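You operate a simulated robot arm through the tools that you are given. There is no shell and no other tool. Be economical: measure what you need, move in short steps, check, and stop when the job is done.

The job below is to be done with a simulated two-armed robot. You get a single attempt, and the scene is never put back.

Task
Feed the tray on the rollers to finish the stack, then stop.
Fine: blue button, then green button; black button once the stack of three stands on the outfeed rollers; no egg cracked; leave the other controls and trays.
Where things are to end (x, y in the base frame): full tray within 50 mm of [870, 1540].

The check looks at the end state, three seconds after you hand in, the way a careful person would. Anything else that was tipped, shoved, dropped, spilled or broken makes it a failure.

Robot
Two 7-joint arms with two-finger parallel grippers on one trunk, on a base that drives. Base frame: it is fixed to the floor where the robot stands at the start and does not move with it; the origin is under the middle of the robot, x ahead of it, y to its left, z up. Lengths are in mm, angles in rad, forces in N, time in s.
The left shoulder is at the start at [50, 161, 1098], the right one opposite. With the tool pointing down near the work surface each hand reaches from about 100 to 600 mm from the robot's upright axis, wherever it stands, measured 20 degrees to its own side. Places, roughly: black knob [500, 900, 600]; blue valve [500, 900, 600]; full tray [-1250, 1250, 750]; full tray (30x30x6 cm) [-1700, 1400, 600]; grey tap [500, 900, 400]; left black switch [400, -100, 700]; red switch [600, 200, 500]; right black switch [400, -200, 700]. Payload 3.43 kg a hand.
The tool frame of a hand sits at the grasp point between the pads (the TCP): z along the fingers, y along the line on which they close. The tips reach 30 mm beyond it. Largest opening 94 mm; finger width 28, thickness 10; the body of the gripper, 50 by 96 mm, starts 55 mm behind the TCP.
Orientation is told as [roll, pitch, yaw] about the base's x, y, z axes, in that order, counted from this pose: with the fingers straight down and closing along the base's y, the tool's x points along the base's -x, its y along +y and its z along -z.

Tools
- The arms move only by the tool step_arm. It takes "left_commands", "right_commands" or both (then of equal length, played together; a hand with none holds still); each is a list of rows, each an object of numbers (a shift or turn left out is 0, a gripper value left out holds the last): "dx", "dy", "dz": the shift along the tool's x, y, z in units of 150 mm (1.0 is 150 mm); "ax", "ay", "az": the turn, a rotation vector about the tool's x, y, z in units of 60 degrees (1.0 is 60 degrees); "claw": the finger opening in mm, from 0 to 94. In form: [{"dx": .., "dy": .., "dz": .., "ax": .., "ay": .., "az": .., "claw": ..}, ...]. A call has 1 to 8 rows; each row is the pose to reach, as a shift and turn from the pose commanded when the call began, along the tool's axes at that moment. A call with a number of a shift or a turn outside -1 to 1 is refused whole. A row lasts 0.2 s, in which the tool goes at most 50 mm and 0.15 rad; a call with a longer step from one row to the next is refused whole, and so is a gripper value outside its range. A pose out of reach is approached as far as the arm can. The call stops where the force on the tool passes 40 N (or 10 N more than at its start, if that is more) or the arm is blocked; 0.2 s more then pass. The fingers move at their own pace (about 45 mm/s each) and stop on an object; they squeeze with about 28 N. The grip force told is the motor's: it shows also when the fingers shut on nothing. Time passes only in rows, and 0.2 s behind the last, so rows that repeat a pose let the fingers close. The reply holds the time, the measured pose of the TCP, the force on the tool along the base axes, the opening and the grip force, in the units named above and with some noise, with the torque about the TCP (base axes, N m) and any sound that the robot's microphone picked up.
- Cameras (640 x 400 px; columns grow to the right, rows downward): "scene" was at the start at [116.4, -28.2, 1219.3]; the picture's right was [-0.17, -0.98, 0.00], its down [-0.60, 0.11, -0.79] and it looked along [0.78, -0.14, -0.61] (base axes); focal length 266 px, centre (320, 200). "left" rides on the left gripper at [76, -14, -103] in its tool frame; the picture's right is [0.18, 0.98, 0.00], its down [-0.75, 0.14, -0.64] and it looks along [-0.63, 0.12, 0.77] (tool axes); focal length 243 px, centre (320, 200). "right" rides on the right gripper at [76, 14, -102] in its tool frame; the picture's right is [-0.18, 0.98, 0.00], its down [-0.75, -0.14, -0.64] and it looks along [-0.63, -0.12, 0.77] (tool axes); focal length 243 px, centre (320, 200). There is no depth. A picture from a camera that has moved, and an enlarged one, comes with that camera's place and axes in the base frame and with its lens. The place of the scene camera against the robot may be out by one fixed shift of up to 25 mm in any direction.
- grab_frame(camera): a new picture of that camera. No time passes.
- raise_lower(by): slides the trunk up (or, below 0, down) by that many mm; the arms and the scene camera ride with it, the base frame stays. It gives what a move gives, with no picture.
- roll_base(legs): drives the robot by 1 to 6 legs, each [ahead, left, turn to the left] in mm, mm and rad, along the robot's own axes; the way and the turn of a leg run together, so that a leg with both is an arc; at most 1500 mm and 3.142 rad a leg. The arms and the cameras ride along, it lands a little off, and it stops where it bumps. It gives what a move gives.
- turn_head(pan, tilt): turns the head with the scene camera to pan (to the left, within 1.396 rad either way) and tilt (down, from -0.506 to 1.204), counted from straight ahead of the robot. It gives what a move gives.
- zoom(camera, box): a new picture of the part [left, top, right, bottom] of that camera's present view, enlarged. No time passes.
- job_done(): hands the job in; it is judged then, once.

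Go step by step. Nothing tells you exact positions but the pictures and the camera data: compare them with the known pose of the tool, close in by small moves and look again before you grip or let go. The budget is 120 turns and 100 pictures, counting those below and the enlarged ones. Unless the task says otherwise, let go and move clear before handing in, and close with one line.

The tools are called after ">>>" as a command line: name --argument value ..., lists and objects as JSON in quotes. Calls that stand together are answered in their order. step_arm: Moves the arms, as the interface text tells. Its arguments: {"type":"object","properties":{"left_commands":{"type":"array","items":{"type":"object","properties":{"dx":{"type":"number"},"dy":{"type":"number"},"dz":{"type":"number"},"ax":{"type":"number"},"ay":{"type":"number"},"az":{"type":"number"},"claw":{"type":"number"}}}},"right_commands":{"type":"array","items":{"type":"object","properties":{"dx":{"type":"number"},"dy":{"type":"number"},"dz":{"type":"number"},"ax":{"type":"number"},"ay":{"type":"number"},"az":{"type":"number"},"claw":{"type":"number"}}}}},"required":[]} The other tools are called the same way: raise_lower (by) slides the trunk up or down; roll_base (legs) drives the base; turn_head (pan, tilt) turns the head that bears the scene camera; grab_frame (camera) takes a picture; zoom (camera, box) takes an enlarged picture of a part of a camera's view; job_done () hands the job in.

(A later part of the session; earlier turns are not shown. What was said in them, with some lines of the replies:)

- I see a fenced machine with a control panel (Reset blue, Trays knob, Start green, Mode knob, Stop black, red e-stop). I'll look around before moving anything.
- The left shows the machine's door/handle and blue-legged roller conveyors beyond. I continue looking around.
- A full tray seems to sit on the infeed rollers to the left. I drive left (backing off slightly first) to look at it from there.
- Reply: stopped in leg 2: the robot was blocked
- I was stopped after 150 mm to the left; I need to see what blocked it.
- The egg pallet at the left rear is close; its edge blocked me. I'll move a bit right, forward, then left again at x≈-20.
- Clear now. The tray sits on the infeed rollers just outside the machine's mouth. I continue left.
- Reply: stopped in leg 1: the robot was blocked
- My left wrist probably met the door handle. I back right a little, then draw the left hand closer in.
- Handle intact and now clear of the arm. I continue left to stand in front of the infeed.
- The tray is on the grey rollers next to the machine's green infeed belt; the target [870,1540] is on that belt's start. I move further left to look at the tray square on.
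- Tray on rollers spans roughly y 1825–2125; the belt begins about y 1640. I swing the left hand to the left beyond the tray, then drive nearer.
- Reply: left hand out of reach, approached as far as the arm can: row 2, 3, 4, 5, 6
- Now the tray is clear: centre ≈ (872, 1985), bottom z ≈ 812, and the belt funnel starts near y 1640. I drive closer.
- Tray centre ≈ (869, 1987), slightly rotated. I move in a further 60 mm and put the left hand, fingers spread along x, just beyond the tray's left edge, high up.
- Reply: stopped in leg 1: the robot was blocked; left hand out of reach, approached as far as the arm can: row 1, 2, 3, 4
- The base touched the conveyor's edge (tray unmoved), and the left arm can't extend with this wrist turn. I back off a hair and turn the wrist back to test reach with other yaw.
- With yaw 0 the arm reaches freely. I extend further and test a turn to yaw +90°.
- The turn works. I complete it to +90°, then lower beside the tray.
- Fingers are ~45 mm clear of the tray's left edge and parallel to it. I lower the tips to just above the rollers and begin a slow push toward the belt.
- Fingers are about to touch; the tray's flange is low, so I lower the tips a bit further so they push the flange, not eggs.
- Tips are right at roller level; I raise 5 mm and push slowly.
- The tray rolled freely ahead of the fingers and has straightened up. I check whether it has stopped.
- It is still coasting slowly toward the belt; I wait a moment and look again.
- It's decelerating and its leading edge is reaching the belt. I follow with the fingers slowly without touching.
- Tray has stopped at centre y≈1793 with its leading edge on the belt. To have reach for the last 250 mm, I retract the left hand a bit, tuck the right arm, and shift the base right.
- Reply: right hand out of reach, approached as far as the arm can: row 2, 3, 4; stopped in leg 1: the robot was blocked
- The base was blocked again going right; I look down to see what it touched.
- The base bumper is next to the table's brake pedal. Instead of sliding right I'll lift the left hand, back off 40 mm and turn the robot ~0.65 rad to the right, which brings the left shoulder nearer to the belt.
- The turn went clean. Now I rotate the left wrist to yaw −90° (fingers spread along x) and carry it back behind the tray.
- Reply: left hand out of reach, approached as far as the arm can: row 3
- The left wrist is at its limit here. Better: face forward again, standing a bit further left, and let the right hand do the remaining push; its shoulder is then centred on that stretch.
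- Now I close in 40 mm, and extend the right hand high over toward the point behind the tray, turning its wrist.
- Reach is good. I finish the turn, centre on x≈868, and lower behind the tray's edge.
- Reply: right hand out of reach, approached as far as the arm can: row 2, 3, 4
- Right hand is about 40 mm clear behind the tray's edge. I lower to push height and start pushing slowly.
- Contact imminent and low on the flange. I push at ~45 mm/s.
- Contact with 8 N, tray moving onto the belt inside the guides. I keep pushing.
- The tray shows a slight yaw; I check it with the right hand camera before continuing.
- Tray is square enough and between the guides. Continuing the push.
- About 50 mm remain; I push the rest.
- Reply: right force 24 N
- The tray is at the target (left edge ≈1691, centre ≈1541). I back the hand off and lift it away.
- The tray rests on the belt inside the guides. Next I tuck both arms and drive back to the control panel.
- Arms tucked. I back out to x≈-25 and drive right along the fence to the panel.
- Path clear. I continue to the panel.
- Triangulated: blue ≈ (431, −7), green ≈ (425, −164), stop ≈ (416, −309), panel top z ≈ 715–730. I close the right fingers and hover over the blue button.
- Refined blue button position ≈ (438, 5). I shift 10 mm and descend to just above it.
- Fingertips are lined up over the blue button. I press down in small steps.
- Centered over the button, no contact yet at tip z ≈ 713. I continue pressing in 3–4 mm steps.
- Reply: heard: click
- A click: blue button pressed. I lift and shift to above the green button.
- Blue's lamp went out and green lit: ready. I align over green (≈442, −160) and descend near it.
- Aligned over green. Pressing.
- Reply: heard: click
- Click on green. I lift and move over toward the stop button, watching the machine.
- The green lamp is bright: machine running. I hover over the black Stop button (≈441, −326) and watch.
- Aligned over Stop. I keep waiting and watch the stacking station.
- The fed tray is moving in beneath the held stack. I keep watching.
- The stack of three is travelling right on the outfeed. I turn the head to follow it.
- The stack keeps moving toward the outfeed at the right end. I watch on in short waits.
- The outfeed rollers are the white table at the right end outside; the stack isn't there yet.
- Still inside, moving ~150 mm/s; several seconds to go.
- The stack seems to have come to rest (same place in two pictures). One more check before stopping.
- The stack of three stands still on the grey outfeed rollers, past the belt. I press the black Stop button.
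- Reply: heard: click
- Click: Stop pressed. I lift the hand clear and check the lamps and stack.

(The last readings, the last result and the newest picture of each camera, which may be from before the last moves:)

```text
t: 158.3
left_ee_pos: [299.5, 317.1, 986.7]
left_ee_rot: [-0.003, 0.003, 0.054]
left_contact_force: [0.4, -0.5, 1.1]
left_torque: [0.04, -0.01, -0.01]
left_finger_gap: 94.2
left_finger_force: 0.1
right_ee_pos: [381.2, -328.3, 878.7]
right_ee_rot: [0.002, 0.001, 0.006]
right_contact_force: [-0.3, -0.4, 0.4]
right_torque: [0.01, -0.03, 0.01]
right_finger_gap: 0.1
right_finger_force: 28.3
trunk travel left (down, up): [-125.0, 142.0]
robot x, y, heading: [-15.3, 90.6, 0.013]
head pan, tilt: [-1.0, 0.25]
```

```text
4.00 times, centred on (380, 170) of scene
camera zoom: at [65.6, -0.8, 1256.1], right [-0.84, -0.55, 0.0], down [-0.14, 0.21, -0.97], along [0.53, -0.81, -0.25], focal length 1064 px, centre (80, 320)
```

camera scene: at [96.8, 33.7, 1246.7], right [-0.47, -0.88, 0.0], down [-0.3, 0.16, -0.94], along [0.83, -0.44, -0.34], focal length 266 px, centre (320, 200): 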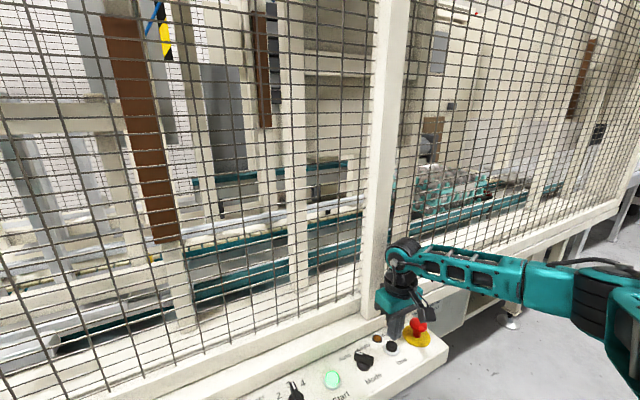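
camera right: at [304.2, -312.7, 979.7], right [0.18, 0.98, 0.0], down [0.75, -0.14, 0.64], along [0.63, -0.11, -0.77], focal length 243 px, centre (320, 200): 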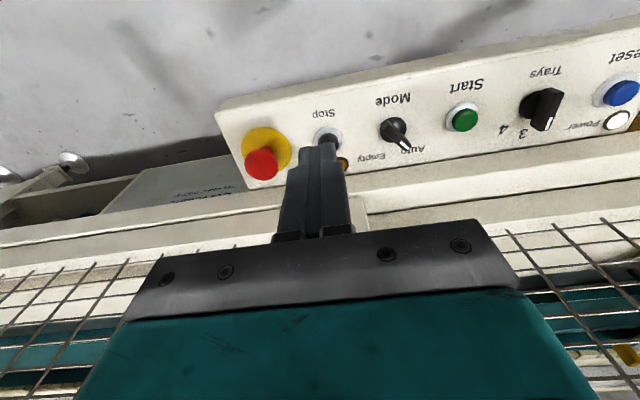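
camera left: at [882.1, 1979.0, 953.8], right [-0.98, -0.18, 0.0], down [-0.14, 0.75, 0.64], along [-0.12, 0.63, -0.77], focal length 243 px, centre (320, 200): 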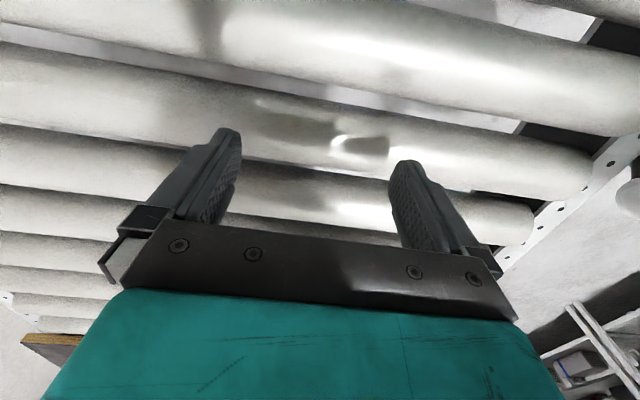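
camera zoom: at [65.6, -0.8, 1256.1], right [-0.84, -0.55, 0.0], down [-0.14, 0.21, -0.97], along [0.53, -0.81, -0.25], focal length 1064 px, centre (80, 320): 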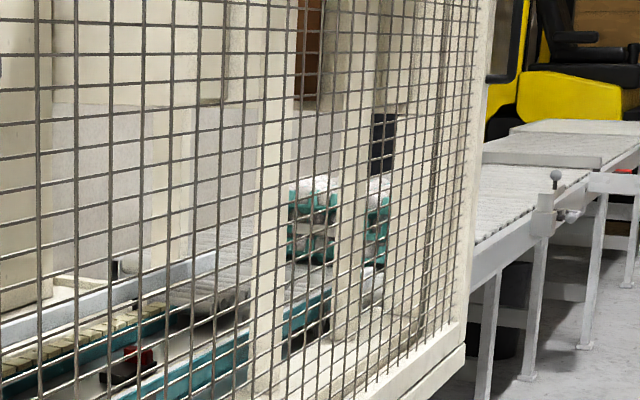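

Green lamp is out, machine stopped, stack standing. I take a last look toward the infeed side.

>>> turn_head --pan 0.75 --tilt 0.25

>>> grab_frame --camera "scene"

>>> turn_head --pan -0.9 --tilt 0.25

>>> zoom --camera "scene" --box '[320, 130, 440, 220]'

```text
t: 160.1
left_ee_pos: [300.4, 317.7, 986.1]
left_ee_rot: [-0.001, 0.002, 0.052]
left_contact_force: [0.1, -0.7, 0.3]
left_torque: [0.0, -0.01, 0.01]
left_finger_gap: 94.0
left_finger_force: 0.1
right_ee_pos: [380.8, -328.2, 877.0]
right_ee_rot: [0.002, 0.0, 0.006]
right_contact_force: [0.3, 0.3, -0.1]
right_torque: [0.04, -0.02, 0.01]
right_finger_gap: 0.0
right_finger_force: 28.3
trunk travel left (down, up): [-125.0, 142.0]
robot x, y, heading: [-14.4, 87.8, 0.012]
head pan, tilt: [0.75, 0.25]
```

```text
15 pictures are left
camera scene: at [82.1, 141.6, 1256.1], right [0.69, -0.72, 0.0], down [-0.18, -0.17, -0.97], along [0.7, 0.67, -0.25], focal length 266 px, centre (320, 200)
```

scene: 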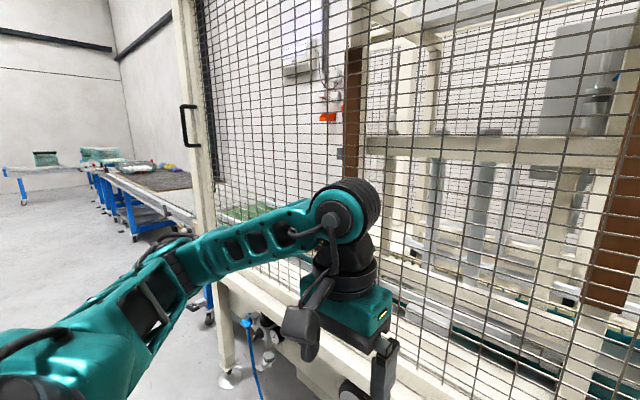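

```text
t: 161.8
left_ee_pos: [299.7, 317.4, 986.0]
left_ee_rot: [-0.001, 0.003, 0.053]
left_contact_force: [0.1, 0.1, 0.1]
left_torque: [0.01, -0.02, -0.02]
left_finger_gap: 94.1
left_finger_force: 0.1
right_ee_pos: [381.7, -327.2, 878.6]
right_ee_rot: [0.002, 0.002, 0.007]
right_contact_force: [-0.5, -0.2, -0.2]
right_torque: [0.02, 0.02, 0.01]
right_finger_gap: 0.3
right_finger_force: 27.7
trunk travel left (down, up): [-125.0, 142.0]
robot x, y, heading: [-20.5, 88.2, 0.01]
head pan, tilt: [-0.901, 0.25]
```

```text
4.44 times, centred on (380, 175) of scene
camera zoom: at [73.4, 4.8, 1256.1], right [-0.78, -0.63, 0.0], down [-0.16, 0.19, -0.97], along [0.61, -0.75, -0.25], focal length 1182 px, centre (53, 311)
```

zoom: 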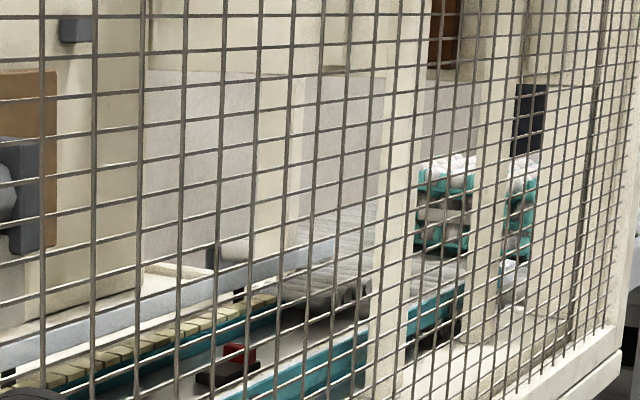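

The infeed belt is empty, the finished stack stands still on the outfeed rollers, and both hands are clear, so I'm handing in.

>>> job_done

```text
The job is handed in.
```

The job is handed in. I pushed the tray from the rollers to about [870, 1540], then pressed blue and green. Black followed once the stack stood still on the outfeed rollers. The machine drew the fed tray in to finish the stack, so it no longer sits at [870, 1540]. I saw no cracked eggs, but I only viewed the stack through the fence. The base touched something and stopped four or five times on the way; I saw nothing moved.
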